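You operate a simulated robot arm through the tools that you are given. There is no shell and no other tool. Be economical: measure what you need, move in short steps, check, and stop when the job is done.

You run a simulated two-armed robot. Do the job below in one go: nothing can be reset, and whatever is moved stays where it is left.

## Task
Pick up the red orders book with one hand, pass it to the other hand and put it on the top of the bookcase. Turn the air temperature knob to 22. Take the spare yellow block fuse and leave it in the dark grey tray. Fetch the white bulb and stand it on top of the cream bulb carton. Take the grey cap and put it on the green mat on the dark worktop. Put the tissue box on the top of the long brown bench away on the top shelf of the open cabinet. Fetch the white clamp and set it on the clear cover. The order is free. Set down upright: white bulb.

The check looks at the end state, three seconds after you hand in, the way a careful person would. Anything else that was tipped, shoved, dropped, spilled or broken makes it a failure. A push-on lid holds only when it is set on centred and level and pressed home; a screw cap is set on level and turned clockwise until tight.

## Robot
Two 7-joint arms with two-finger grippers on one trunk, on a base that drives. Base frame: it is fixed to the floor where the robot stands at the start and does not move with it; the origin is under the middle of the robot, x ahead of it, y to its left, z up; the surface under the hand at the start is at about z = 0.92. Readings come in m, rad, newtons and seconds.
The left shoulder is at the start at [0.078, 0.151, 0.888], the right one opposite. With the tool pointing down near the work surface each hand reaches from about 0.1 to 0.72 m from the robot's upright axis, wherever it stands, measured 20 degrees to its own side. Places, roughly: air temperature knob [0.6, 0.2, 1.3]; clear cover (17x21x2 cm) [-2.5, -7.9, 0.5]; cream bulb carton [0.25, -6.25, 1]; dark grey tray (29x21x4 cm) [0.1, -4.2, 0.9]; green mat on the dark worktop [0.3, -6.5, 0.9]; grey cap (6x6x3 cm) [-2.8, -10, 0.9]; red orders book [0.5, 0, 0.5]; spare yellow block fuse [-2.25, -7.5, 1]; tissue box [-2.75, -11, 0.75]; top of the bookcase (25x81 cm) [0.52, -0.32, 0.92]; top shelf of the open cabinet [0.3, -6.6, 0.5]; white bulb (3x3x6 cm) [-2.4, -8, 1.1]; white clamp (5x18x8 cm) [-2.9, -10.2, 0.9]. Payload 2.54 kg a hand.
The TCP of each hand is the grasp point between the finger pads, 0.03 m short of the fingertips. In the tool frame z runs along the fingers and y along their closing line. The gripper opens to 0.116 m. The gripper's body begins 0.095 m behind the TCP.
Orientation is told as [roll, pitch, yaw] about the base's x, y, z axes, in that order, counted from this pose: with the fingers straight down and closing along the base's y, the tool's x points along the base's -x, its y along +y and its z along -z.

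## Interface
- The arms move only by the tool drive_tool. It takes "left_plan", "right_plan" or both (then of equal length, played together; a hand with none holds still); each is one flat list of numbers, 7 for each row, row after row: the closure, from 0 (fully open) to 1 (shut), then the shift along the base's x, y, z in m, then the turn, a rotation vector about the base's x, y, z in degrees. In form: [hand, dx, dy, dz, wx, wy, wz, hand, dx, dy, dz, wx, wy, wz, ...]. A call has 1 to 8 rows; each row shifts and turns the commanded pose from where the row before left it. A row lasts 0.2 s, in which the tool goes at most 0.05 m and 0.15 rad; a call with a longer step from one row to the next is refused whole, and so is a gripper value outside its range. A pose out of reach is approached as far as the arm can. The call stops where the force on the tool passes 40 N (or 10 N more than at its start, if that is more) or the arm is blocked; 0.2 s more then pass. The fingers move at their own pace (about 0.072 m/s each) and stop on an object; they squeeze with about 44 N. The grip force told is the motor's: it shows also when the fingers shut on nothing. Time passes only in rows, and 0.2 s behind the last, so rows that do not move let the fingers close. The reply holds the time, the measured pose of the TCP, the force on the tool along the base axes, the opening and the grip force, in the units named above and with some noise, with the torque about the TCP (base axes, N m) and any sound that the robot's microphone picked up.
- Cameras (640 x 400 px; columns grow to the right, rows downward): "scene" is now at [0.157, -0.0314, 1.0544]; the picture's right is [-0.23, -0.97, 0.00], its down [-0.12, 0.03, -0.99] and it looks along [0.96, -0.23, -0.13] (base axes); focal length 214 px, centre (320, 200). "left" rides on the left gripper at [0.069, 0.015, -0.122] in its tool frame; the picture's right is [-0.21, 0.98, 0.00], its down [-0.83, -0.18, -0.53] and it looks along [-0.52, -0.11, 0.85] (tool axes); focal length 251 px, centre (320, 200). "right" rides on the right gripper at [0.069, -0.015, -0.122] in its tool frame; the picture's right is [0.21, 0.98, 0.00], its down [-0.83, 0.18, -0.53] and it looks along [-0.52, 0.11, 0.85] (tool axes); focal length 251 px, centre (320, 200). There is no depth. A picture from a camera that has moved, and an enlarged one, comes with that camera's place and axes in the base frame and with its lens. The place of the scene camera against the robot may be out by one fixed shift of up to 0.012 m in any direction.
- snapshot(camera): a new picture of that camera. The clock stands still meanwhile.
- raise_lower(by): slides the trunk up (or, below 0, down) by that many m; the arms and the scene camera ride with it, the base frame stays. It gives what a move gives, with no picture.
- roll_base(legs): drives the robot by 1 to 6 legs, each [ahead, left, turn to the left] in m, m and rad, along the robot's own axes; the way and the turn of a leg run together, so that a leg with both is an arc; at most 1.5 m and 3.142 rad a leg. The arms and the cameras ride along, it lands a little off, and it stops where it bumps. It gives what a move gives.
- aim_head(pan, tilt): turns the head with the scene camera to pan (to the left, within 1.396 rad either way) and tilt (down, from -0.506 to 1.204), counted from straight ahead of the robot. It gives what a move gives.
- zoom(camera, box): a new picture of the part [left, top, right, bottom] of that camera's present view, enlarged. The clock stands still meanwhile.
- job_done(): hands the job in; it is judged then, once.

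Work in short steps. Places have to be worked out from the pictures, the camera data and where the tool is seen: move nearer, look again, correct. Check each grasp and each placing, and mend what went wrong. You have 207 turns and 190 pictures in all, those below and enlarged ones among them. Open the grippers and draw the arms clear of the work before you hand the job in, unless the task says otherwise; then end with one line.

The tools are called after ">>>" as a command line: name --argument value ..., lists and objects as JSON in quotes. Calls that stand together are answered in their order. drive_tool: Moves the arms, as the interface text tells. Its arguments: {"type":"object","properties":{"left_plan":{"type":"array"},"right_plan":{"type":"array"}},"required":[]} The other tools are called the same way: raise_lower (by) slides the trunk up or down; roll_base (legs) drives the base; aim_head (pan, tilt) turns the head that bears the scene camera; snapshot (camera) takes a picture; zoom (camera, box) takes an enlarged picture of a part of a camera's view; job_done () hands the job in.

At the start:

```text
time: 0.0
left_tcp_pos: [0.4682, 0.2277, 1.0005]
left_tcp_rot: [0.0, 0.0, 0.0]
left_contact_force: [-1.1, 0.0, 1.0]
left_moment: [-0.01, 0.0, 0.02]
left_width: 0.116
left_finger_force: 0.0
right_tcp_pos: [0.3827, -0.1403, 0.9994]
right_tcp_rot: [0.002, -0.001, 0.001]
right_contact_force: [-0.1, 0.1, -0.5]
right_moment: [0.02, -0.03, 0.02]
right_width: 0.116
right_finger_force: 0.1
trunk travel left (down, up): [-0.125, 0.164]
robot x, y, heading: [-0.0009, 0.0016, -0.001]
head pan, tilt: [-0.236, 0.126]
```

scene: 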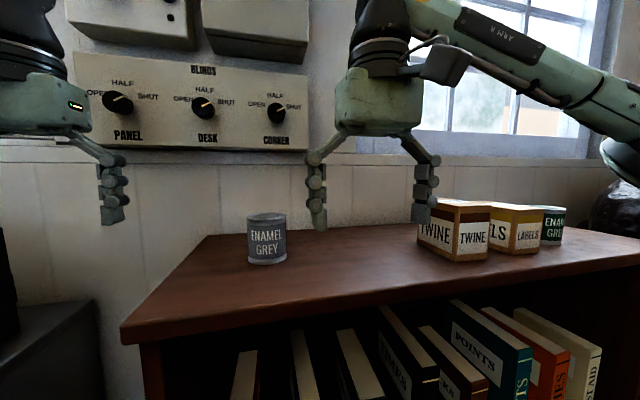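
right: 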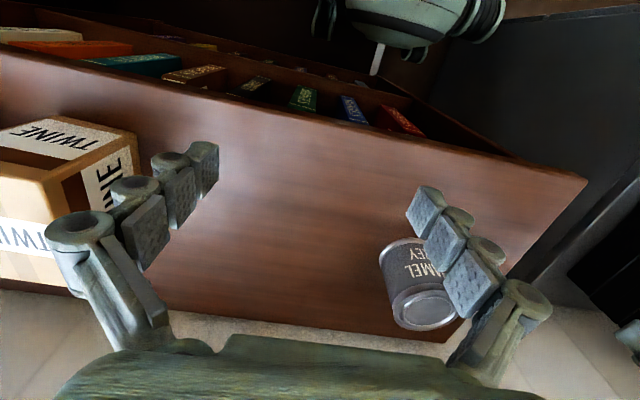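
left: 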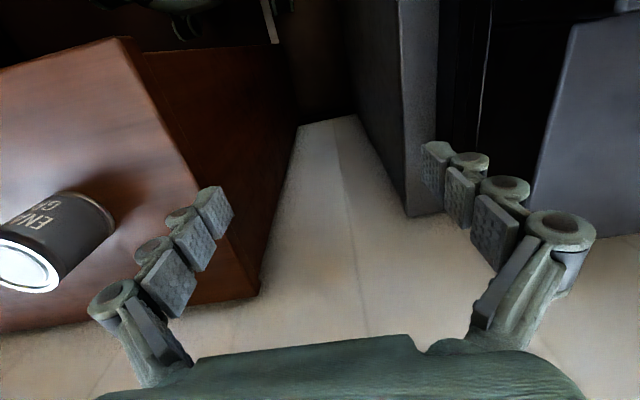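

The bookcase is in front with knobs on the wall above. I look around: first up at the air temperature knob, then down to the books.

>>> aim_head --pan 0.35 --tilt -0.35

>>> snapshot --camera "scene"

>>> aim_head --pan 0.0 --tilt 0.8

>>> snapshot --camera "scene"

```text
time: 1.0
left_tcp_pos: [0.468, 0.2286, 0.9997]
left_tcp_rot: [0.0, 0.0, -0.001]
left_contact_force: [0.1, 0.6, 0.4]
left_moment: [0.01, 0.0, -0.01]
left_width: 0.116
left_finger_force: 0.1
right_tcp_pos: [0.3833, -0.1402, 1.0002]
right_tcp_rot: [0.003, 0.001, 0.0]
right_contact_force: [-0.7, -0.9, -0.5]
right_moment: [0.0, -0.03, 0.0]
right_width: 0.1158
right_finger_force: 0.0
trunk travel left (down, up): [-0.125, 0.164]
robot x, y, heading: [0.0021, 0.0033, 0.005]
head pan, tilt: [0.351, -0.351]
```

```text
186 pictures are left
camera scene: at [0.1385, 0.0162, 1.0953], right [0.34, -0.94, 0.0], down [0.32, 0.12, -0.94], along [0.88, 0.32, 0.34], focal length 214 px, centre (320, 200)
```

scene: 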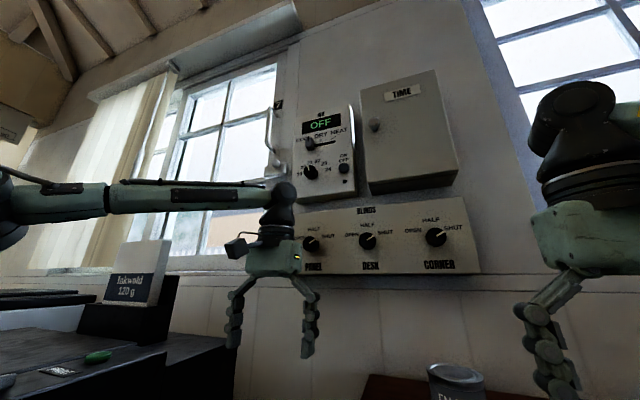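

```text
time: 2.4
left_tcp_pos: [0.4673, 0.2286, 0.9996]
left_tcp_rot: [0.0, 0.001, 0.0]
left_contact_force: [-1.0, -0.6, -0.2]
left_moment: [0.02, 0.02, 0.02]
left_width: 0.1158
left_finger_force: 0.1
right_tcp_pos: [0.3832, -0.1395, 1.0004]
right_tcp_rot: [0.001, 0.0, 0.0]
right_contact_force: [0.3, 0.3, 0.4]
right_moment: [0.0, 0.0, -0.01]
right_width: 0.1159
right_finger_force: 0.0
trunk travel left (down, up): [-0.125, 0.164]
robot x, y, heading: [0.0009, -0.0009, -0.004]
head pan, tilt: [0.0, 0.799]
```

```text
185 pictures are left
camera scene: at [0.1478, -0.0098, 0.9939], right [0.0, -1.0, 0.0], down [-0.72, 0.0, -0.7], along [0.7, 0.0, -0.72], focal length 214 px, centre (320, 200)
```

scene: 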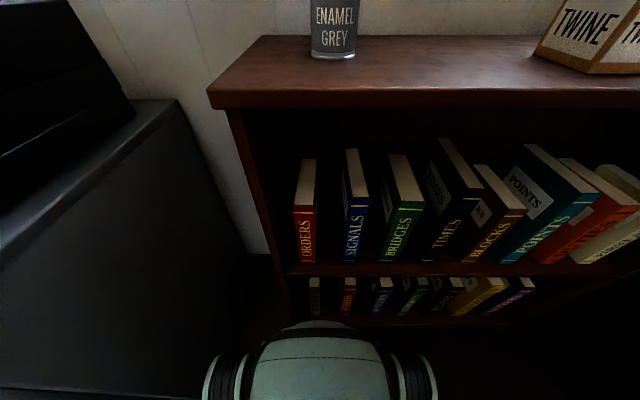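

The ORDERS book stands at about x 0.40–0.525, y≈0.03, z 0.52–0.73. Now a close look at the air panel.

>>> aim_head --pan 0.35 --tilt -0.35

>>> zoom --camera "scene" --box '[280, 90, 380, 210]'

>>> aim_head --pan 0.0 --tilt 0.8

>>> zoom --camera "scene" --box '[240, 120, 400, 280]'

```text
time: 3.7
left_tcp_pos: [0.468, 0.2294, 1.0002]
left_tcp_rot: [-0.002, -0.001, -0.001]
left_contact_force: [-0.8, 0.0, 0.2]
left_moment: [0.01, 0.0, 0.0]
left_width: 0.1161
left_finger_force: 0.1
right_tcp_pos: [0.3827, -0.14, 0.9998]
right_tcp_rot: [0.002, 0.0, 0.0]
right_contact_force: [-0.6, -1.1, -1.3]
right_moment: [0.01, 0.01, 0.01]
right_width: 0.116
right_finger_force: 0.0
trunk travel left (down, up): [-0.125, 0.164]
robot x, y, heading: [-0.0007, 0.0039, -0.006]
head pan, tilt: [0.351, -0.351]
```

```text
3.33 times, centred on (330, 150) of scene
camera zoom: at [0.1385, 0.0163, 1.0953], right [0.34, -0.94, 0.0], down [0.32, 0.12, -0.94], along [0.88, 0.32, 0.34], focal length 715 px, centre (287, 367)
```

zoom: 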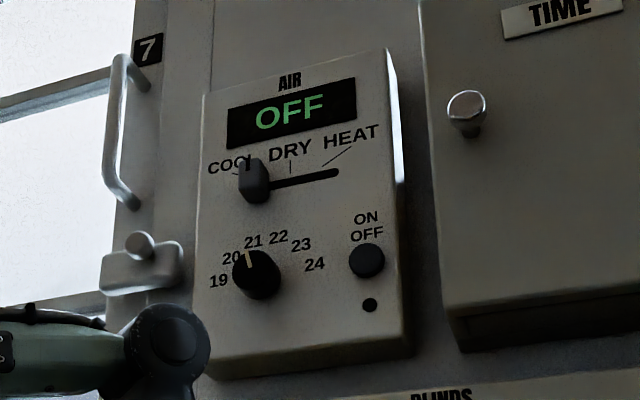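

```text
time: 5.1
left_tcp_pos: [0.4683, 0.2286, 1.0003]
left_tcp_rot: [0.0, 0.001, 0.0]
left_contact_force: [0.0, -0.1, -0.3]
left_moment: [-0.03, 0.04, 0.0]
left_width: 0.1161
left_finger_force: 0.1
right_tcp_pos: [0.3836, -0.1387, 1.0016]
right_tcp_rot: [0.001, 0.0, 0.001]
right_contact_force: [-0.5, 0.4, 0.3]
right_moment: [-0.03, 0.02, -0.04]
right_width: 0.1158
right_finger_force: 0.0
trunk travel left (down, up): [-0.125, 0.164]
robot x, y, heading: [0.0004, 0.0006, -0.003]
head pan, tilt: [0.0, 0.799]
```

```text
2.50 times, centred on (320, 200) of scene
camera zoom: at [0.1478, -0.0098, 0.9939], right [0.0, -1.0, 0.0], down [-0.72, 0.0, -0.7], along [0.7, 0.0, -0.72], focal length 536 px, centre (320, 200)
```

zoom: 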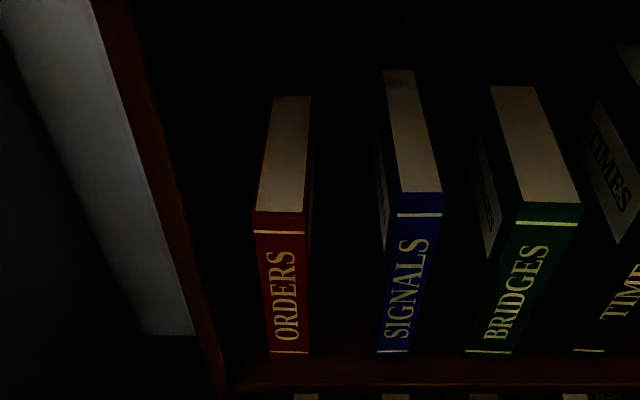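

The knob points between 20 and 21; its face is near (0.58, 0.20, 1.34). I raise the trunk and turn the left hand to point forward at the wall.

>>> raise_lower --by 0.16

>>> drive_tool --left_plan '[0, -0.02, -0.01, 0.02, 0, -8.2, 0, 0, -0.02, 0, 0.02, 0, -8.2, 0, 0, -0.02, 0, 0.02, 0, -8.2, 0, 0, -0.02, 0, 0.02, 0, -8.2, 0, 0, -0.02, 0, 0.02, 0, -8.2, 0, 0, 0, 0, 0.02, 0, -8.2, 0, 0, 0, 0, 0.02, 0, -8.2, 0, 0, 0, 0, 0.02, 0, -8.2, 0]'

>>> drive_tool --left_plan '[0, 0, 0, 0.01, 0, -8.2, 0, 0, 0, 0, 0.01, 0, -8.2, 0, 0, 0, 0, 0.01, 0, -8.0, 0]'

>>> aim_head --pan 0.35 --tilt -0.2

>>> snapshot --camera "scene"

>>> snapshot --camera "left"

```text
time: 6.9
left_tcp_pos: [0.4685, 0.2294, 1.1604]
left_tcp_rot: [0.0, 0.0, 0.001]
left_contact_force: [-1.0, -0.4, 0.1]
left_moment: [0.0, 0.02, 0.0]
left_width: 0.1159
left_finger_force: 0.1
right_tcp_pos: [0.383, -0.1392, 1.1584]
right_tcp_rot: [0.002, 0.0, -0.001]
right_contact_force: [0.6, 0.6, 1.1]
right_moment: [0.01, 0.01, -0.01]
right_width: 0.1159
right_finger_force: 0.1
trunk travel left (down, up): [-0.285, 0.004]
robot x, y, heading: [-0.0, 0.0005, -0.0]
head pan, tilt: [0.0, 0.799]
```

```text
time: 8.7
left_tcp_pos: [0.3688, 0.2185, 1.3202]
left_tcp_rot: [-0.002, -1.148, 0.002]
left_contact_force: [0.3, 0.2, 0.1]
left_moment: [-0.03, -0.01, 0.0]
left_width: 0.1159
left_finger_force: 0.1
right_tcp_pos: [0.3832, -0.1402, 1.1589]
right_tcp_rot: [0.002, -0.001, 0.001]
right_contact_force: [0.3, 0.2, 0.2]
right_moment: [0.02, -0.02, 0.02]
right_width: 0.1162
right_finger_force: 0.2
trunk travel left (down, up): [-0.285, 0.004]
robot x, y, heading: [0.0011, 0.0026, 0.002]
head pan, tilt: [0.0, 0.799]
```

```text
time: 9.5
left_tcp_pos: [0.3693, 0.2173, 1.3506]
left_tcp_rot: [-2.797, -1.566, 2.796]
left_contact_force: [-0.3, -0.7, 0.4]
left_moment: [-0.01, -0.01, 0.0]
left_width: 0.1158
left_finger_force: 0.1
right_tcp_pos: [0.3838, -0.1398, 1.1604]
right_tcp_rot: [0.002, 0.0, 0.0]
right_contact_force: [0.5, 0.5, 0.2]
right_moment: [-0.02, 0.0, 0.0]
right_width: 0.1161
right_finger_force: 0.0
trunk travel left (down, up): [-0.285, 0.004]
robot x, y, heading: [0.0014, -0.0019, -0.004]
head pan, tilt: [0.0, 0.799]
```

```text
time: 10.8
left_tcp_pos: [0.3684, 0.2177, 1.35]
left_tcp_rot: [-0.948, -1.569, 0.948]
left_contact_force: [0.5, -0.1, -0.2]
left_moment: [0.01, 0.0, 0.0]
left_width: 0.1164
left_finger_force: 0.1
right_tcp_pos: [0.3827, -0.1396, 1.1606]
right_tcp_rot: [0.001, 0.001, 0.001]
right_contact_force: [0.2, 0.0, 0.4]
right_moment: [-0.02, 0.02, 0.0]
right_width: 0.1163
right_finger_force: 0.1
trunk travel left (down, up): [-0.285, 0.004]
robot x, y, heading: [0.0019, 0.0028, -0.004]
head pan, tilt: [0.351, -0.201]
```

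```text
182 pictures are left
camera scene: at [0.1453, 0.0188, 1.2433], right [0.34, -0.94, 0.0], down [0.19, 0.07, -0.98], along [0.92, 0.34, 0.2], focal length 214 px, centre (320, 200)
```

scene: 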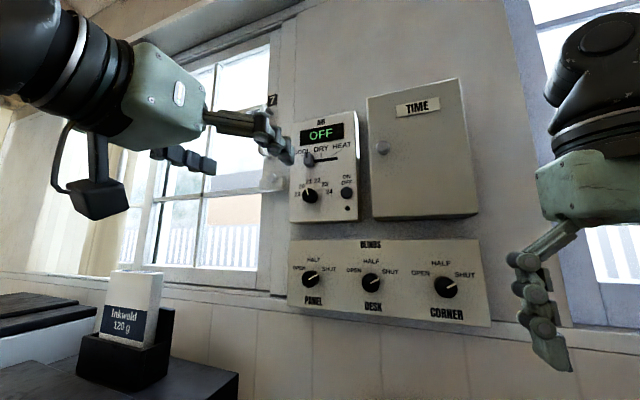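

```text
181 pictures are left
camera left: at [0.2473, 0.2328, 1.2824], right [0.0, 0.98, 0.21], down [-0.53, -0.18, 0.83], along [0.85, -0.11, 0.52], focal length 251 px, centre (320, 200)
```

left: 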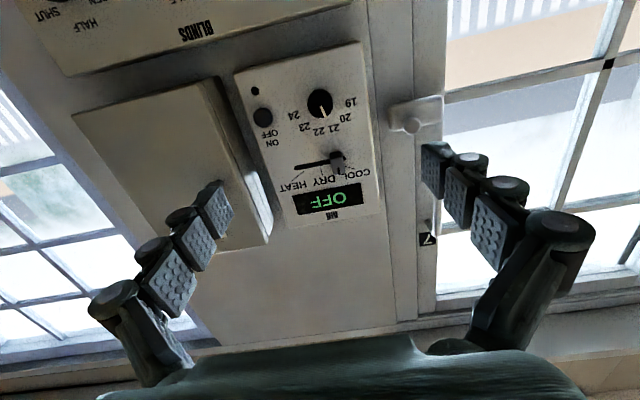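

I zoom both views to triangulate the knob and read its pointer.

>>> zoom --camera "left" --box '[230, 60, 390, 160]'

>>> zoom --camera "scene" --box '[280, 160, 360, 220]'

```text
4.00 times, centred on (310, 110) of left
camera zoom: at [0.2473, 0.2328, 1.2824], right [0.0, 0.98, 0.21], down [-0.53, -0.18, 0.83], along [0.85, -0.11, 0.52], focal length 1006 px, centre (360, 560)
```

zoom: 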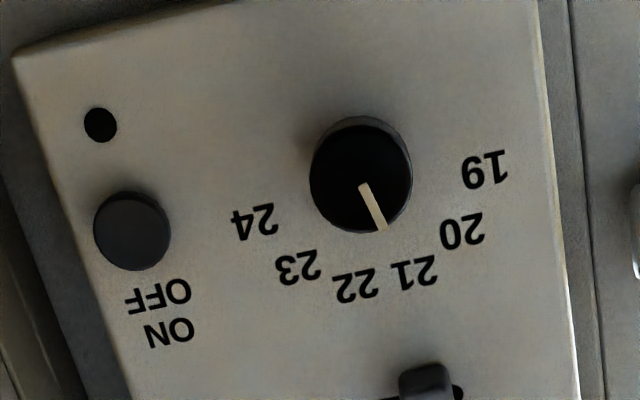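

```text
6.67 times, centred on (320, 190) of scene
camera zoom: at [0.1453, 0.0188, 1.2433], right [0.34, -0.94, 0.0], down [0.19, 0.07, -0.98], along [0.92, 0.34, 0.2], focal length 1430 px, centre (320, 267)
```

zoom: 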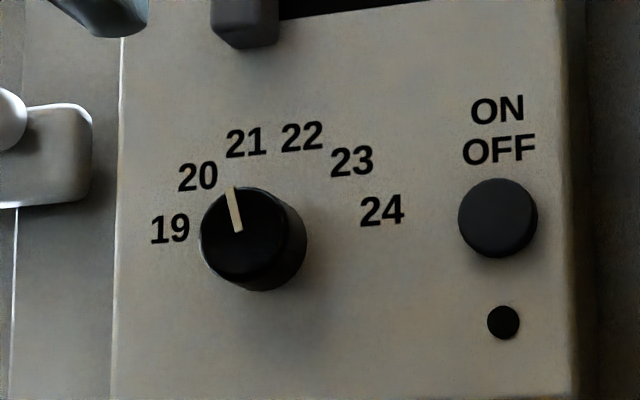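

Knob face triangulates to about (0.61, 0.219, 1.353), pointing at 21, with 30° per mark; I need +30° about x. I half close the left gripper and move in.

>>> drive_tool --left_plan '[0.42, 0, 0, 0, 0, 0, 0, 0.42, 0.04, 0, 0, 0, 0, 0, 0.42, 0.04, 0.001, 0.003, 0, 0, 0, 0.42, 0.04, 0, 0, 0, 0, 0, 0.42, 0.04, 0, 0, 0, 0, 0, 0.42, 0.03, 0, 0, 0, 0, 0]'

>>> snapshot --camera "left"

>>> zoom --camera "scene" --box '[240, 100, 400, 240]'

```text
time: 12.2
left_tcp_pos: [0.5581, 0.2202, 1.3516]
left_tcp_rot: [-2.867, -1.57, 2.866]
left_contact_force: [0.3, -0.4, 0.2]
left_moment: [-0.02, -0.01, 0.0]
left_width: 0.067
left_finger_force: 0.2
right_tcp_pos: [0.3831, -0.1401, 1.1607]
right_tcp_rot: [0.002, 0.001, 0.0]
right_contact_force: [0.8, 0.1, 0.4]
right_moment: [-0.01, 0.01, -0.02]
right_width: 0.1159
right_finger_force: 0.0
trunk travel left (down, up): [-0.285, 0.004]
robot x, y, heading: [-0.0016, -0.0031, -0.002]
head pan, tilt: [0.351, -0.201]
```

```text
178 pictures are left
camera left: at [0.4373, 0.2359, 1.2843], right [0.0, 0.98, 0.21], down [-0.53, -0.18, 0.83], along [0.85, -0.11, 0.52], focal length 251 px, centre (320, 200)
```

left: 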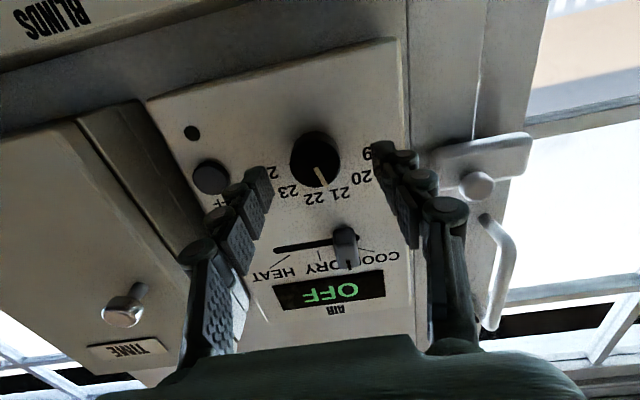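

```text
2.86 times, centred on (320, 170) of scene
camera zoom: at [0.1458, 0.0188, 1.2432], right [0.34, -0.94, 0.0], down [0.19, 0.07, -0.98], along [0.92, 0.34, 0.2], focal length 613 px, centre (320, 286)
```

zoom: 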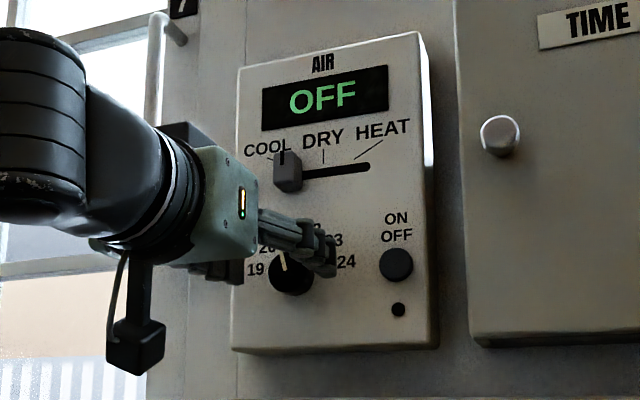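

The knob face is about (0.60, 0.218, 1.351), lined up with the hand. I advance 2.5 cm and close.

>>> drive_tool --left_plan '[0.42, 0.013, -0.002, 0, 0, 0, 0, 0.42, 0.012, 0, 0, 0, 0, 0, 1, 0, 0, 0, 0, 0, 0, 1, 0, 0, 0, 0, 0, 0]'

>>> snapshot --camera "left"

```text
time: 13.2
left_tcp_pos: [0.5829, 0.2197, 1.3526]
left_tcp_rot: [-2.201, -1.57, 2.203]
left_contact_force: [-0.2, 3.2, 1.1]
left_moment: [0.03, 0.01, 0.12]
left_width: 0.0327
left_finger_force: 38.6
right_tcp_pos: [0.3828, -0.1386, 1.1604]
right_tcp_rot: [0.0, 0.001, 0.001]
right_contact_force: [0.8, -0.2, 0.8]
right_moment: [0.04, -0.01, -0.02]
right_width: 0.1159
right_finger_force: 0.1
trunk travel left (down, up): [-0.285, 0.004]
robot x, y, heading: [-0.0034, -0.0018, -0.003]
head pan, tilt: [0.351, -0.201]
```

```text
176 pictures are left
camera left: at [0.4616, 0.233, 1.2849], right [0.0, 0.98, 0.21], down [-0.53, -0.18, 0.83], along [0.85, -0.11, 0.52], focal length 251 px, centre (320, 200)
```

left: 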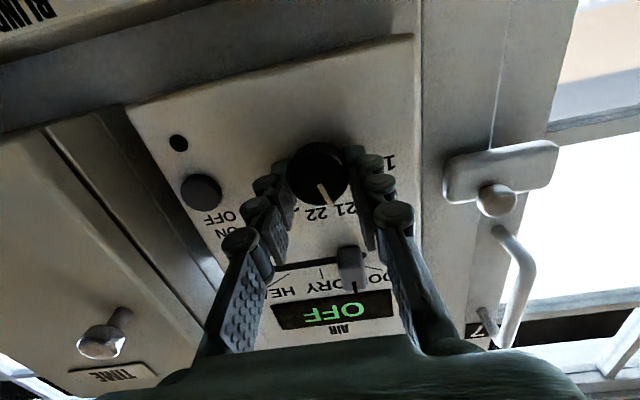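

The fingers hold the knob (38 N). I turn +30° about x.

>>> drive_tool --left_plan '[1, 0, 0, 0, 7.5, 0, 0, 1, 0, 0, 0, 7.5, 0, 0, 1, 0, 0, 0, 7.5, 0, 0, 1, 0, 0, 0, 7.5, 0, 0]'

>>> snapshot --camera "left"

```text
time: 14.2
left_tcp_pos: [0.5824, 0.2171, 1.3522]
left_tcp_rot: [1.568, -1.047, -1.57]
left_contact_force: [-4.6, -1.5, -5.0]
left_moment: [-0.04, 0.03, -0.01]
left_width: 0.0327
left_finger_force: 44.9
right_tcp_pos: [0.3828, -0.1403, 1.1596]
right_tcp_rot: [0.001, 0.001, 0.0]
right_contact_force: [0.2, -0.3, -1.1]
right_moment: [-0.02, 0.0, 0.02]
right_width: 0.116
right_finger_force: 0.0
trunk travel left (down, up): [-0.285, 0.004]
robot x, y, heading: [-0.0004, -0.0009, -0.002]
head pan, tilt: [0.351, -0.201]
```

```text
175 pictures are left
camera left: at [0.4616, 0.2645, 1.3017], right [0.0, 0.74, 0.68], down [-0.53, -0.57, 0.62], along [0.85, -0.36, 0.39], focal length 251 px, centre (320, 200)
```

left: 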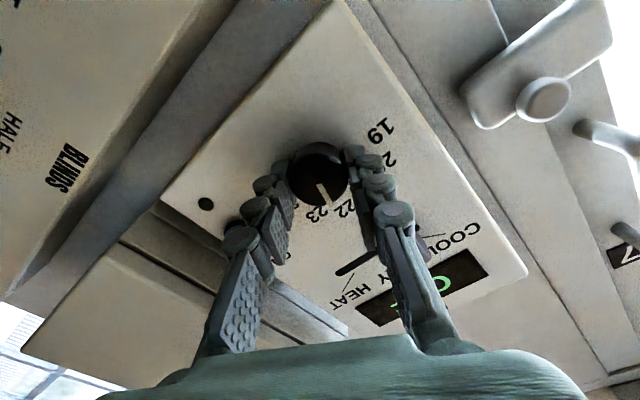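

The knob turned with the hand. I release, back off and read it.

>>> drive_tool --left_plan '[0.42, 0, 0, 0, 0, 0, 0, 0.42, 0, 0, 0, 0, 0, 0, 0.42, -0.03, 0, 0, 0, 0, 0, 0.42, -0.05, 0, 0, 0, 0, 0, 0.42, -0.05, 0, 0, 0, 0, 0, 0.42, -0.05, 0, 0, 0, 0, 0]'

>>> zoom --camera "scene" --box '[280, 160, 360, 220]'

>>> zoom --camera "left" --box '[220, 60, 420, 185]'

```text
time: 15.6
left_tcp_pos: [0.401, 0.2193, 1.3556]
left_tcp_rot: [1.574, -1.046, -1.572]
left_contact_force: [-0.5, -0.4, -1.1]
left_moment: [-0.01, -0.03, -0.03]
left_width: 0.0675
left_finger_force: 0.1
right_tcp_pos: [0.3815, -0.1402, 1.1591]
right_tcp_rot: [0.002, 0.0, 0.001]
right_contact_force: [-0.6, -0.1, 0.3]
right_moment: [0.0, -0.05, 0.02]
right_width: 0.1162
right_finger_force: 0.0
trunk travel left (down, up): [-0.285, 0.004]
robot x, y, heading: [0.0003, -0.0024, 0.002]
head pan, tilt: [0.351, -0.201]
```

```text
6.67 times, centred on (320, 190) of scene
camera zoom: at [0.1443, 0.019, 1.2435], right [0.34, -0.94, 0.0], down [0.19, 0.07, -0.98], along [0.92, 0.34, 0.2], focal length 1430 px, centre (320, 267)
```

zoom: 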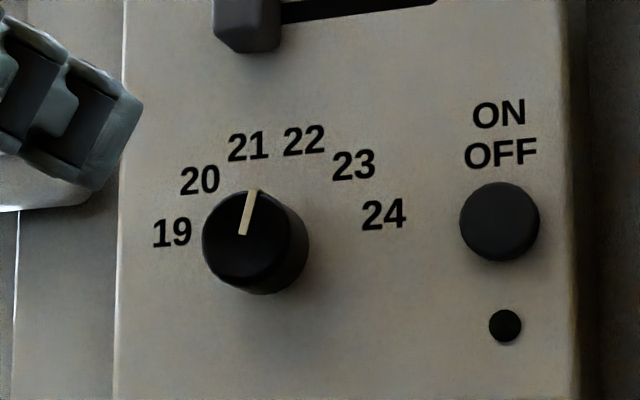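

```text
3.20 times, centred on (320, 122) of left
camera zoom: at [0.2801, 0.2669, 1.3047], right [0.0, 0.74, 0.67], down [-0.53, -0.57, 0.62], along [0.84, -0.36, 0.4], focal length 805 px, centre (320, 448)
```

zoom: 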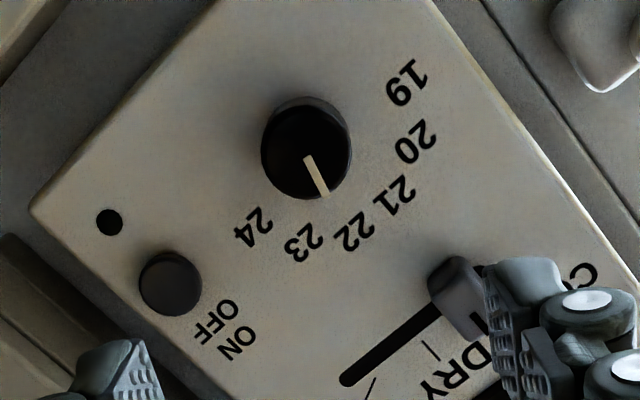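

The pointer now sits on 22. Next the book: I level the left hand, draw both arms back, back the base off 20 cm and lower the trunk.

>>> drive_tool --left_plan '[0.42, -0.03, 0, 0, -7.5, 0, 0, 0.42, -0.03, 0, 0, -7.5, 0, 0, 0.42, -0.03, 0, 0, -7.5, 0, 0, 0.42, -0.02, 0, 0, -7.5, 0, 0]' --right_plan '[0, -0.03, -0.03, 0.04, 0, 0, 0, 0, -0.03, -0.03, 0.04, 0, 0, 0, 0, -0.03, -0.02, 0.04, 0, 0, 0, 0, -0.02, 0, 0.03, 0, 0, 0]'

>>> roll_base --legs '[[-0.22, 0, 0]]'

>>> raise_lower --by -0.26

>>> aim_head --pan 0.0 --tilt 0.5

>>> snapshot --camera "scene"

```text
refused: row 1 steps farther than a row can; nothing moved
```

```text
time: 17.3
left_tcp_pos: [0.1829, 0.2186, 1.3564]
left_tcp_rot: [1.574, -1.046, -1.576]
left_contact_force: [-0.1, -1.0, -0.1]
left_moment: [-0.01, 0.0, -0.03]
left_width: 0.0674
left_finger_force: 0.1
right_tcp_pos: [0.1617, -0.1408, 1.1606]
right_tcp_rot: [0.002, 0.0, -0.005]
right_contact_force: [-0.4, 0.2, 0.6]
right_moment: [0.05, -0.05, -0.01]
right_width: 0.116
right_finger_force: 0.0
trunk travel left (down, up): [-0.285, 0.004]
robot x, y, heading: [-0.2218, -0.0003, -0.002]
head pan, tilt: [0.351, -0.201]
```

```text
time: 20.0
left_tcp_pos: [0.1837, 0.2186, 1.0954]
left_tcp_rot: [1.572, -1.048, -1.576]
left_contact_force: [-0.2, 0.1, 0.6]
left_moment: [0.0, -0.01, 0.02]
left_width: 0.0674
left_finger_force: 0.0
right_tcp_pos: [0.1628, -0.1407, 0.9]
right_tcp_rot: [0.001, -0.001, -0.005]
right_contact_force: [0.1, -0.1, -0.3]
right_moment: [-0.01, 0.03, 0.03]
right_width: 0.1159
right_finger_force: 0.0
trunk travel left (down, up): [-0.025, 0.264]
robot x, y, heading: [-0.2213, 0.0033, -0.005]
head pan, tilt: [0.351, -0.201]
```

```text
time: 21.0
left_tcp_pos: [0.1843, 0.218, 1.0952]
left_tcp_rot: [1.573, -1.046, -1.572]
left_contact_force: [-0.2, -0.3, 0.5]
left_moment: [-0.04, 0.02, -0.01]
left_width: 0.0672
left_finger_force: 0.0
right_tcp_pos: [0.1624, -0.1412, 0.8992]
right_tcp_rot: [0.003, -0.001, -0.004]
right_contact_force: [0.6, -0.2, 0.0]
right_moment: [0.0, 0.0, 0.01]
right_width: 0.1162
right_finger_force: 0.1
trunk travel left (down, up): [-0.025, 0.264]
robot x, y, heading: [-0.2222, -0.0008, 0.003]
head pan, tilt: [0.0, 0.499]
```

```text
172 pictures are left
camera scene: at [-0.0617, -0.01, 0.9198], right [0.0, -1.0, 0.0], down [-0.48, 0.0, -0.88], along [0.88, 0.0, -0.48], focal length 214 px, centre (320, 200)
```

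scene: 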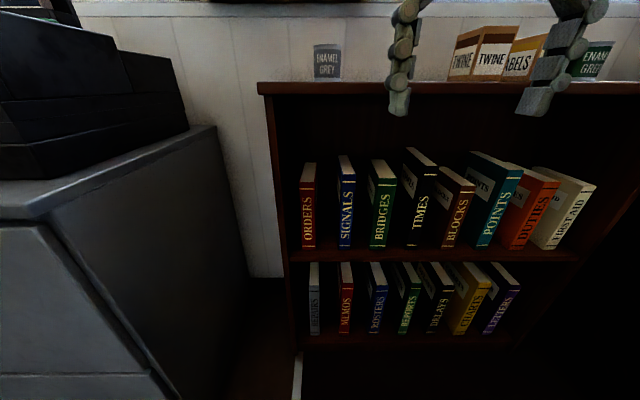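

Since a grey cabinet crowds the left side, I let the right hand fetch the book and the left take it over. I turn right forward (lowering to z≈0.62) and left back to pointing down.

>>> drive_tool --left_plan '[0, 0, 0, 0.012, -7.5, 0, 0, 0, 0, 0, 0.012, -7.5, 0, 0, 0, 0, 0, 0.012, -7.5, 0, 0, 0, 0, 0, 0.012, -7.5, 0, 0, 0, 0.01, 0, 0.01, 0, 8.2, 0, 0, 0.01, 0, 0.01, 0, 8.2, 0, 0, 0.01, 0, 0.01, 0, 8.2, 0, 0, 0.01, 0, 0.01, 0, 8.2, 0]' --right_plan '[0, 0.01, 0.015, -0.02, 0, -8.2, 0, 0, 0.01, 0.015, -0.02, 0, -8.2, 0, 0, 0.01, 0.015, -0.02, 0, -8.2, 0, 0, 0.01, 0.015, -0.02, 0, -8.2, 0, 0, 0.01, 0.015, -0.02, 0, -8.2, 0, 0, 0.01, 0.015, -0.02, 0, -8.2, 0, 0, 0.01, 0.015, -0.02, 0, -8.2, 0, 0, 0.01, 0.015, -0.02, 0, -8.2, 0]'

>>> drive_tool --left_plan '[0, 0, 0, 0, 0, 8.2, 0, 0, 0, 0, 0, 0, 8.2, 0, 0, 0, 0, 0, 0, 8.2, 0, 0, 0, 0, 0, 0, 8.2, 0, 0, 0, 0, 0, 0, 8.2, 0, 0, 0, 0, 0, 0, 8.2, 0, 0, 0, 0, 0, 0, 8, 0]' --right_plan '[0, 0, 0.015, -0.02, 0, -8.2, 0, 0, 0, 0.015, -0.02, 0, -8.2, 0, 0, 0, 0.005, -0.02, 0, -8.0, 0, 0.3, 0, 0, -0.02, 0, 0, 0, 0.42, 0, 0, -0.02, 0, 0, 0, 0.42, 0, 0, -0.02, 0, 0, 0, 0.42, 0, 0, 0, 0, 0, 0]'

>>> snapshot --camera "scene"

>>> snapshot --camera "right"

```text
time: 22.8
left_tcp_pos: [0.2257, 0.2179, 1.1831]
left_tcp_rot: [-0.005, -0.996, 0.002]
left_contact_force: [-0.7, -0.3, 0.0]
left_moment: [-0.04, 0.0, -0.01]
left_width: 0.1157
left_finger_force: 0.0
right_tcp_pos: [0.2421, -0.0217, 0.7406]
right_tcp_rot: [0.013, -1.144, -0.011]
right_contact_force: [0.5, 0.7, 0.1]
right_moment: [0.01, -0.03, -0.01]
right_width: 0.1159
right_finger_force: 0.0
trunk travel left (down, up): [-0.025, 0.264]
robot x, y, heading: [-0.22, -0.0013, -0.005]
head pan, tilt: [0.0, 0.499]
```

```text
time: 24.4
left_tcp_pos: [0.1842, 0.2611, 1.0102]
left_tcp_rot: [-0.007, -0.004, 0.0]
left_contact_force: [0.5, 0.1, 1.0]
left_moment: [0.02, -0.03, 0.0]
left_width: 0.116
left_finger_force: 0.2
left hand out of reach, approached as far as the arm can: row 2, 3, 4, 5, 6, 7
right_tcp_pos: [0.245, 0.0148, 0.6211]
right_tcp_rot: [0.884, -1.564, -0.883]
right_contact_force: [-0.2, 0.2, 0.5]
right_moment: [-0.03, 0.02, -0.04]
right_width: 0.0672
right_finger_force: 0.1
right hand out of reach, approached as far as the arm can: row 6
trunk travel left (down, up): [-0.025, 0.264]
robot x, y, heading: [-0.2218, -0.001, -0.002]
head pan, tilt: [0.0, 0.499]
```

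```text
171 pictures are left
camera scene: at [-0.0617, -0.01, 0.9198], right [0.0, -1.0, 0.0], down [-0.48, 0.0, -0.88], along [0.88, 0.0, -0.48], focal length 214 px, centre (320, 200)
```

scene: 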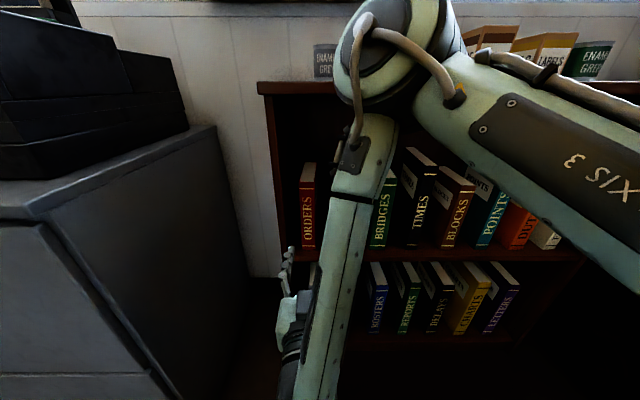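

```text
170 pictures are left
camera right: at [0.1216, 0.0005, 0.5539], right [0.0, 0.98, -0.21], down [-0.53, 0.18, 0.83], along [0.85, 0.11, 0.52], focal length 251 px, centre (320, 200)
```

right: 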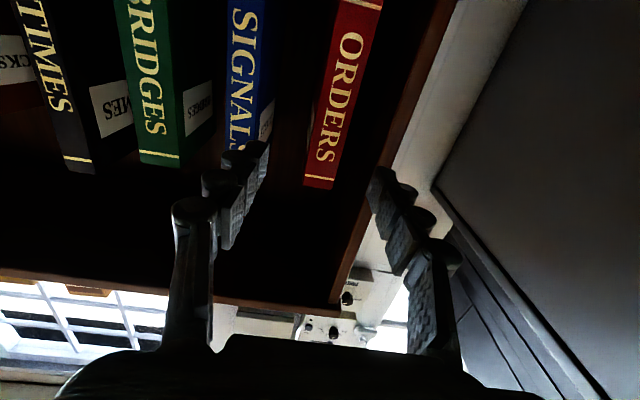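

I zoom to measure the gaps either side of the book.

>>> zoom --camera "right" --box '[200, 0, 480, 200]'

>>> zoom --camera "scene" --box '[260, 130, 360, 270]'

```text
2.00 times, centred on (340, 100) of right
camera zoom: at [0.1216, 0.0005, 0.5539], right [0.0, 0.98, -0.21], down [-0.53, 0.18, 0.83], along [0.85, 0.11, 0.52], focal length 503 px, centre (280, 400)
```

zoom: 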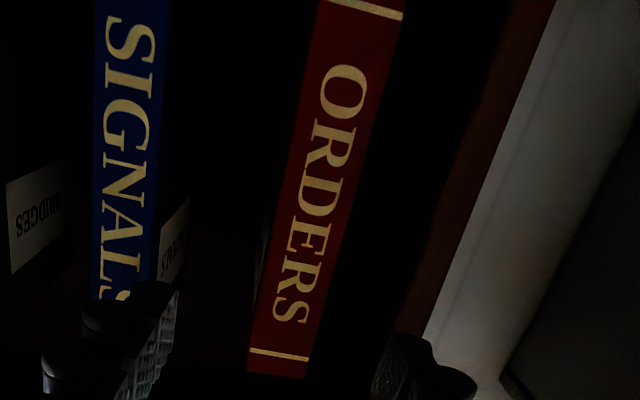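

```text
2.86 times, centred on (310, 200) of scene
camera zoom: at [-0.0617, -0.01, 0.9198], right [0.0, -1.0, 0.0], down [-0.48, 0.0, -0.88], along [0.88, 0.0, -0.48], focal length 613 px, centre (349, 200)
```

zoom: 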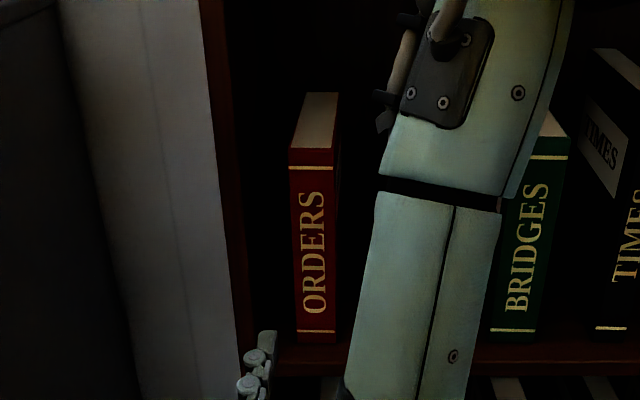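

Gaps are ≈5 cm left and 6.5 cm right; the book's centre is y≈0.030. I shift left, lower a little and approach to just short of it.

>>> drive_tool --right_plan '[0.42, 0, 0.015, -0.01, 0, 0, 0, 0.42, 0.035, 0, -0.01, 0, 0, 0, 0.42, 0.035, 0, 0, 0, 0, 0, 0.42, 0.03, 0, 0, 0, 0, 0]'

>>> zoom --camera "right" --box '[160, 0, 480, 200]'

```text
time: 25.4
left_tcp_pos: [0.1834, 0.2604, 1.0104]
left_tcp_rot: [-0.003, -0.007, 0.0]
left_contact_force: [-0.2, 0.1, 0.2]
left_moment: [0.02, -0.02, 0.01]
left_width: 0.1159
left_finger_force: 0.1
right_tcp_pos: [0.3502, 0.0296, 0.6032]
right_tcp_rot: [1.421, -1.567, -1.42]
right_contact_force: [0.2, 0.5, -0.8]
right_moment: [0.01, 0.0, 0.01]
right_width: 0.0672
right_finger_force: 0.0
right hand out of reach, approached as far as the arm can: row 1
trunk travel left (down, up): [-0.025, 0.264]
robot x, y, heading: [-0.2189, 0.0039, -0.001]
head pan, tilt: [0.0, 0.499]
```

```text
2.00 times, centred on (320, 100) of right
camera zoom: at [0.228, 0.0153, 0.5358], right [0.0, 0.98, -0.21], down [-0.53, 0.18, 0.83], along [0.85, 0.11, 0.52], focal length 503 px, centre (320, 400)
```

zoom: 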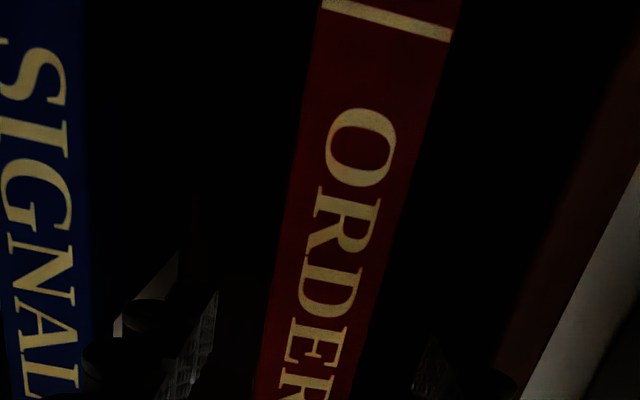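

The spine is centred between the fingers. I go in 9 cm and close.

>>> drive_tool --right_plan '[0.42, 0.03, 0, 0, 0, 0, 0, 0.42, 0.03, 0, 0, 0, 0, 0, 0.42, 0.03, 0, 0, 0, 0, 0, 1, 0, 0, 0, 0, 0, 0, 1, 0, 0, 0, 0, 0, 0, 1, 0, 0, 0, 0, 0, 0]'

```text
time: 26.8
left_tcp_pos: [0.1833, 0.2614, 1.0105]
left_tcp_rot: [-0.005, -0.007, 0.001]
left_contact_force: [0.3, 0.2, -0.2]
left_moment: [-0.03, -0.04, 0.01]
left_width: 0.1163
left_finger_force: 0.1
right_tcp_pos: [0.4394, 0.0296, 0.605]
right_tcp_rot: [1.493, -1.565, -1.494]
right_contact_force: [1.3, 0.3, 0.4]
right_moment: [-0.15, 0.0, -0.2]
right_width: 0.0397
right_finger_force: 43.7
trunk travel left (down, up): [-0.025, 0.264]
robot x, y, heading: [-0.2193, 0.0011, -0.003]
head pan, tilt: [0.0, 0.499]
```

The book is held (4.0 cm). I lift 2 cm and back the base out.

>>> drive_tool --right_plan '[1, 0, 0, 0.01, 0, 0, 0, 1, 0, 0, 0.015, 0, 0, 0]'

>>> roll_base --legs '[[-0.28, 0, 0]]'

>>> snapshot --camera "scene"

```text
time: 27.4
left_tcp_pos: [0.1849, 0.2608, 1.01]
left_tcp_rot: [-0.004, -0.005, -0.001]
left_contact_force: [0.6, -0.9, -0.8]
left_moment: [0.01, 0.03, 0.01]
left_width: 0.1161
left_finger_force: 0.1
right_tcp_pos: [0.4408, 0.0291, 0.6284]
right_tcp_rot: [0.848, -1.565, -0.847]
right_contact_force: [-0.2, 0.5, -7.2]
right_moment: [0.01, 0.27, -0.02]
right_width: 0.0395
right_finger_force: 44.3
trunk travel left (down, up): [-0.025, 0.264]
robot x, y, heading: [-0.2176, -0.0026, 0.0]
head pan, tilt: [0.0, 0.499]
```

```text
time: 29.4
left_tcp_pos: [-0.0954, 0.2623, 1.0099]
left_tcp_rot: [-0.005, -0.005, 0.003]
left_contact_force: [0.6, 0.3, 0.4]
left_moment: [0.03, 0.02, 0.0]
left_width: 0.116
left_finger_force: 0.0
right_tcp_pos: [0.16, 0.0311, 0.6291]
right_tcp_rot: [1.208, -1.566, -1.207]
right_contact_force: [-0.3, 0.1, -8.1]
right_moment: [0.0, 0.3, 0.01]
right_width: 0.0392
right_finger_force: 43.3
trunk travel left (down, up): [-0.025, 0.264]
robot x, y, heading: [-0.499, 0.0019, -0.006]
head pan, tilt: [0.0, 0.499]
```

```text
166 pictures are left
camera scene: at [-0.3415, -0.0089, 0.9196], right [0.0, -1.0, 0.0], down [-0.48, 0.0, -0.88], along [0.88, 0.0, -0.48], focal length 214 px, centre (320, 200)
```

scene: 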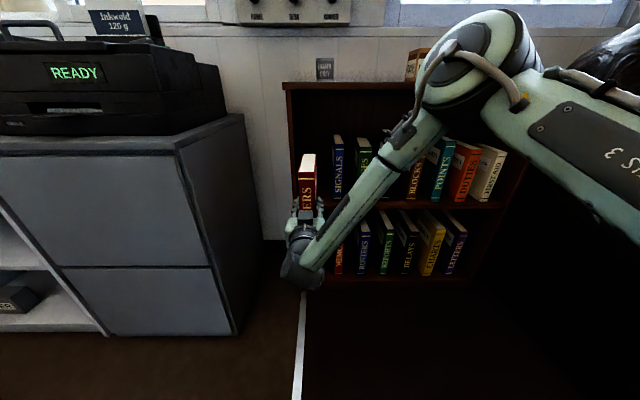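

Book is out of the case. I raise the trunk and draw the book nearer for the handover.

>>> raise_lower --by 0.25

>>> drive_tool --right_plan '[1, -0.03, 0, 0.01, 0, 0, 0, 1, -0.03, 0, 0.01, 0, 0, 0, 1, -0.03, 0, 0.01, 0, 0, 0, 1, -0.03, 0, 0, 0, 0, 0, 1, -0.02, 0, 0, 0, 0, 0]'

>>> aim_head --pan 0.1 --tilt 0.5

>>> snapshot --camera "scene"

>>> snapshot --camera "left"

```text
time: 32.0
left_tcp_pos: [-0.0957, 0.2617, 1.2601]
left_tcp_rot: [-0.005, -0.005, 0.001]
left_contact_force: [0.3, 0.2, 0.1]
left_moment: [0.01, 0.02, 0.0]
left_width: 0.1161
left_finger_force: 0.0
right_tcp_pos: [0.1612, 0.0312, 0.879]
right_tcp_rot: [1.039, -1.566, -1.039]
right_contact_force: [0.3, 0.5, -7.2]
right_moment: [0.0, 0.29, 0.01]
right_width: 0.0394
right_finger_force: 44.5
trunk travel left (down, up): [-0.275, 0.014]
robot x, y, heading: [-0.5019, 0.0002, -0.001]
head pan, tilt: [0.0, 0.499]
```

```text
time: 33.2
left_tcp_pos: [-0.0959, 0.2614, 1.2611]
left_tcp_rot: [-0.006, -0.005, 0.002]
left_contact_force: [-0.1, 0.5, 0.7]
left_moment: [-0.01, -0.05, 0.02]
left_width: 0.1159
left_finger_force: 0.0
right_tcp_pos: [0.022, 0.032, 0.9096]
right_tcp_rot: [1.523, -1.564, -1.521]
right_contact_force: [0.3, -0.1, -7.7]
right_moment: [-0.01, 0.32, 0.0]
right_width: 0.0393
right_finger_force: 43.8
trunk travel left (down, up): [-0.275, 0.014]
robot x, y, heading: [-0.5002, 0.0015, -0.005]
head pan, tilt: [0.0, 0.499]
```

```text
time: 33.8
left_tcp_pos: [-0.0957, 0.2632, 1.2601]
left_tcp_rot: [-0.006, -0.005, 0.002]
left_contact_force: [0.0, 0.3, -0.5]
left_moment: [-0.03, -0.02, 0.03]
left_width: 0.1159
left_finger_force: 0.1
right_tcp_pos: [0.0228, 0.0321, 0.9093]
right_tcp_rot: [1.182, -1.568, -1.18]
right_contact_force: [-0.8, 0.6, -8.3]
right_moment: [0.05, 0.33, 0.01]
right_width: 0.0392
right_finger_force: 43.6
trunk travel left (down, up): [-0.275, 0.014]
robot x, y, heading: [-0.4983, 0.0008, -0.002]
head pan, tilt: [0.099, 0.499]
```

```text
165 pictures are left
camera scene: at [-0.3419, 0.0001, 1.1696], right [0.1, -1.0, 0.0], down [-0.48, -0.05, -0.88], along [0.87, 0.08, -0.48], focal length 214 px, centre (320, 200)
```

scene: 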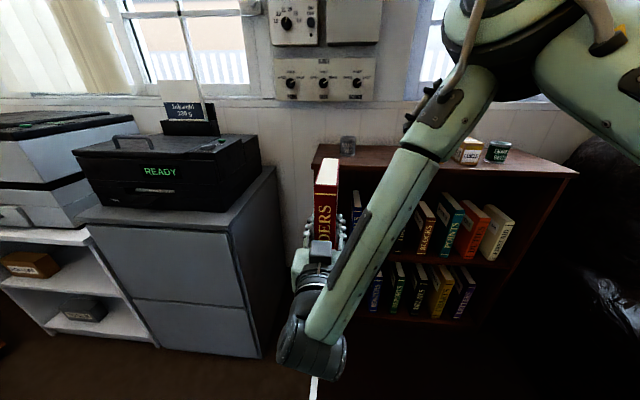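

```text
164 pictures are left
camera left: at [-0.1649, 0.2777, 1.3831], right [0.21, 0.98, 0.0], down [0.82, -0.18, 0.54], along [0.53, -0.12, -0.84], focal length 251 px, centre (320, 200)
```

left: 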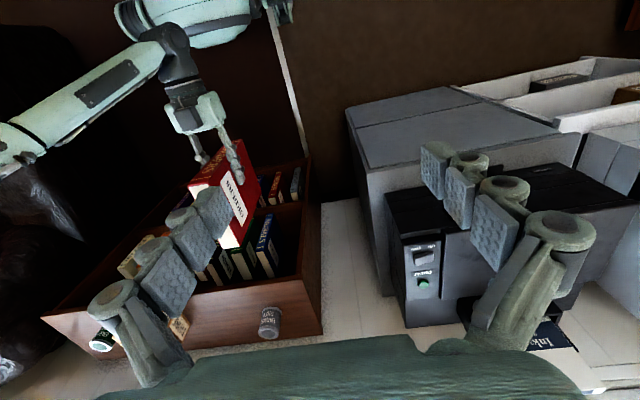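

Book top is about z≈1.02, x −0.02…0.11, y 0.03. I bring the left hand above it and look.

>>> drive_tool --left_plan '[0, 0.025, -0.038, -0.02, 0, 0, 0, 0, 0.025, -0.038, -0.02, 0, 0, 0, 0, 0.025, -0.038, -0.02, 0, 0, 0, 0, 0.025, -0.038, -0.02, 0, 0, 0, 0, 0.025, -0.038, -0.02, 0, 0, 0, 0, 0.025, -0.039, -0.02, 0, 0, 0]'

>>> snapshot --camera "left"

>>> snapshot --camera "scene"

```text
refused: row 6 steps farther than a row can; nothing moved
```

```text
163 pictures are left
camera left: at [-0.1649, 0.2777, 1.3831], right [0.21, 0.98, 0.0], down [0.82, -0.18, 0.54], along [0.53, -0.12, -0.84], focal length 251 px, centre (320, 200)
```

left: 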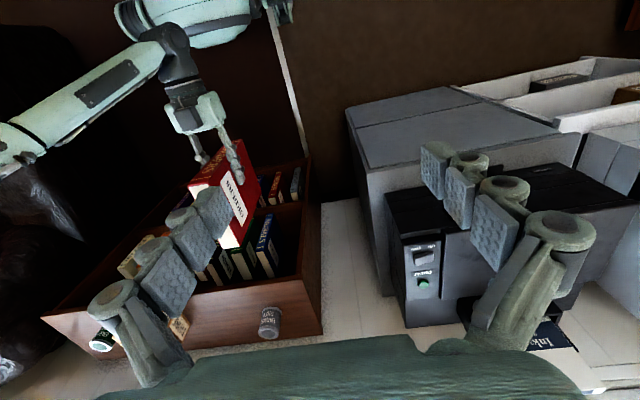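

```text
162 pictures are left
camera scene: at [-0.3419, 0.0001, 1.1696], right [0.1, -1.0, 0.0], down [-0.48, -0.05, -0.88], along [0.87, 0.08, -0.48], focal length 214 px, centre (320, 200)
```

scene: 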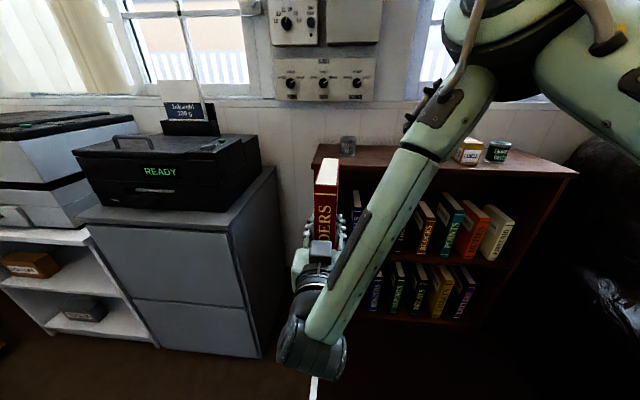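

The last row was a hair too long; I resend it slightly shorter.

>>> drive_tool --left_plan '[0, 0.024, -0.036, -0.02, 0, 0, 0, 0, 0.024, -0.036, -0.02, 0, 0, 0, 0, 0.024, -0.036, -0.02, 0, 0, 0, 0, 0.024, -0.036, -0.02, 0, 0, 0, 0, 0.024, -0.036, -0.02, 0, 0, 0, 0, 0.024, -0.036, -0.02, 0, 0, 0, 0, 0.006, -0.015, -0.01, 0, 0, 0]'

>>> snapshot --camera "left"

>>> snapshot --camera "scene"

```text
time: 35.4
left_tcp_pos: [0.0035, 0.125, 1.0946]
left_tcp_rot: [-0.007, -0.008, 0.002]
left_contact_force: [1.0, 0.7, -0.6]
left_moment: [-0.01, 0.02, 0.01]
left_width: 0.1159
left_finger_force: 0.0
left hand out of reach, approached as far as the arm can: row 3, 4, 5, 6, 7
right_tcp_pos: [0.0203, 0.0326, 0.9092]
right_tcp_rot: [1.174, -1.565, -1.171]
right_contact_force: [0.6, 0.3, -7.0]
right_moment: [-0.03, 0.32, -0.01]
right_width: 0.0391
right_finger_force: 44.3
trunk travel left (down, up): [-0.275, 0.014]
robot x, y, heading: [-0.5021, 0.003, -0.002]
head pan, tilt: [0.099, 0.499]
```

```text
161 pictures are left
camera left: at [-0.0653, 0.14, 1.2178], right [0.21, 0.98, 0.0], down [0.82, -0.18, 0.54], along [0.53, -0.12, -0.84], focal length 251 px, centre (320, 200)
```

left: 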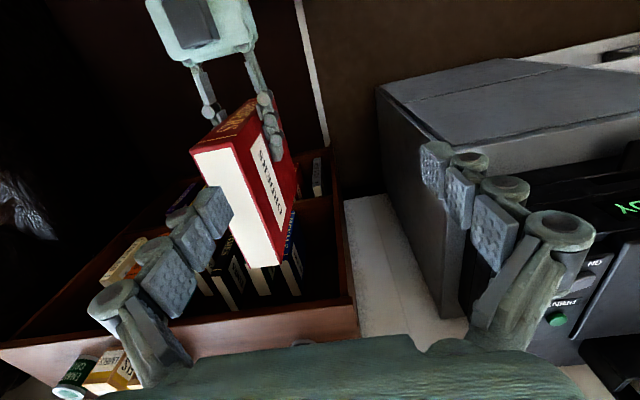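

```text
160 pictures are left
camera scene: at [-0.3419, 0.0001, 1.1697], right [0.1, -1.0, 0.0], down [-0.48, -0.05, -0.88], along [0.87, 0.08, -0.48], focal length 214 px, centre (320, 200)
```

scene: 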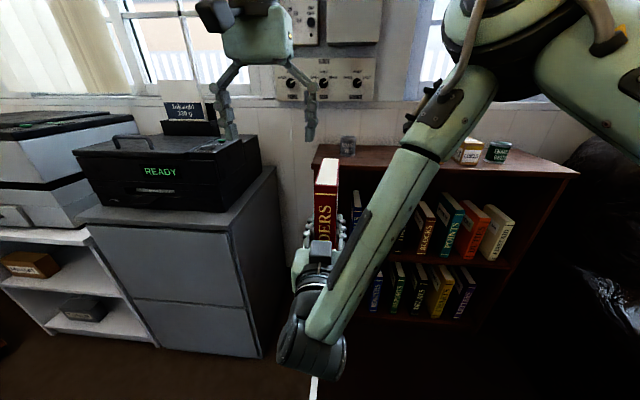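

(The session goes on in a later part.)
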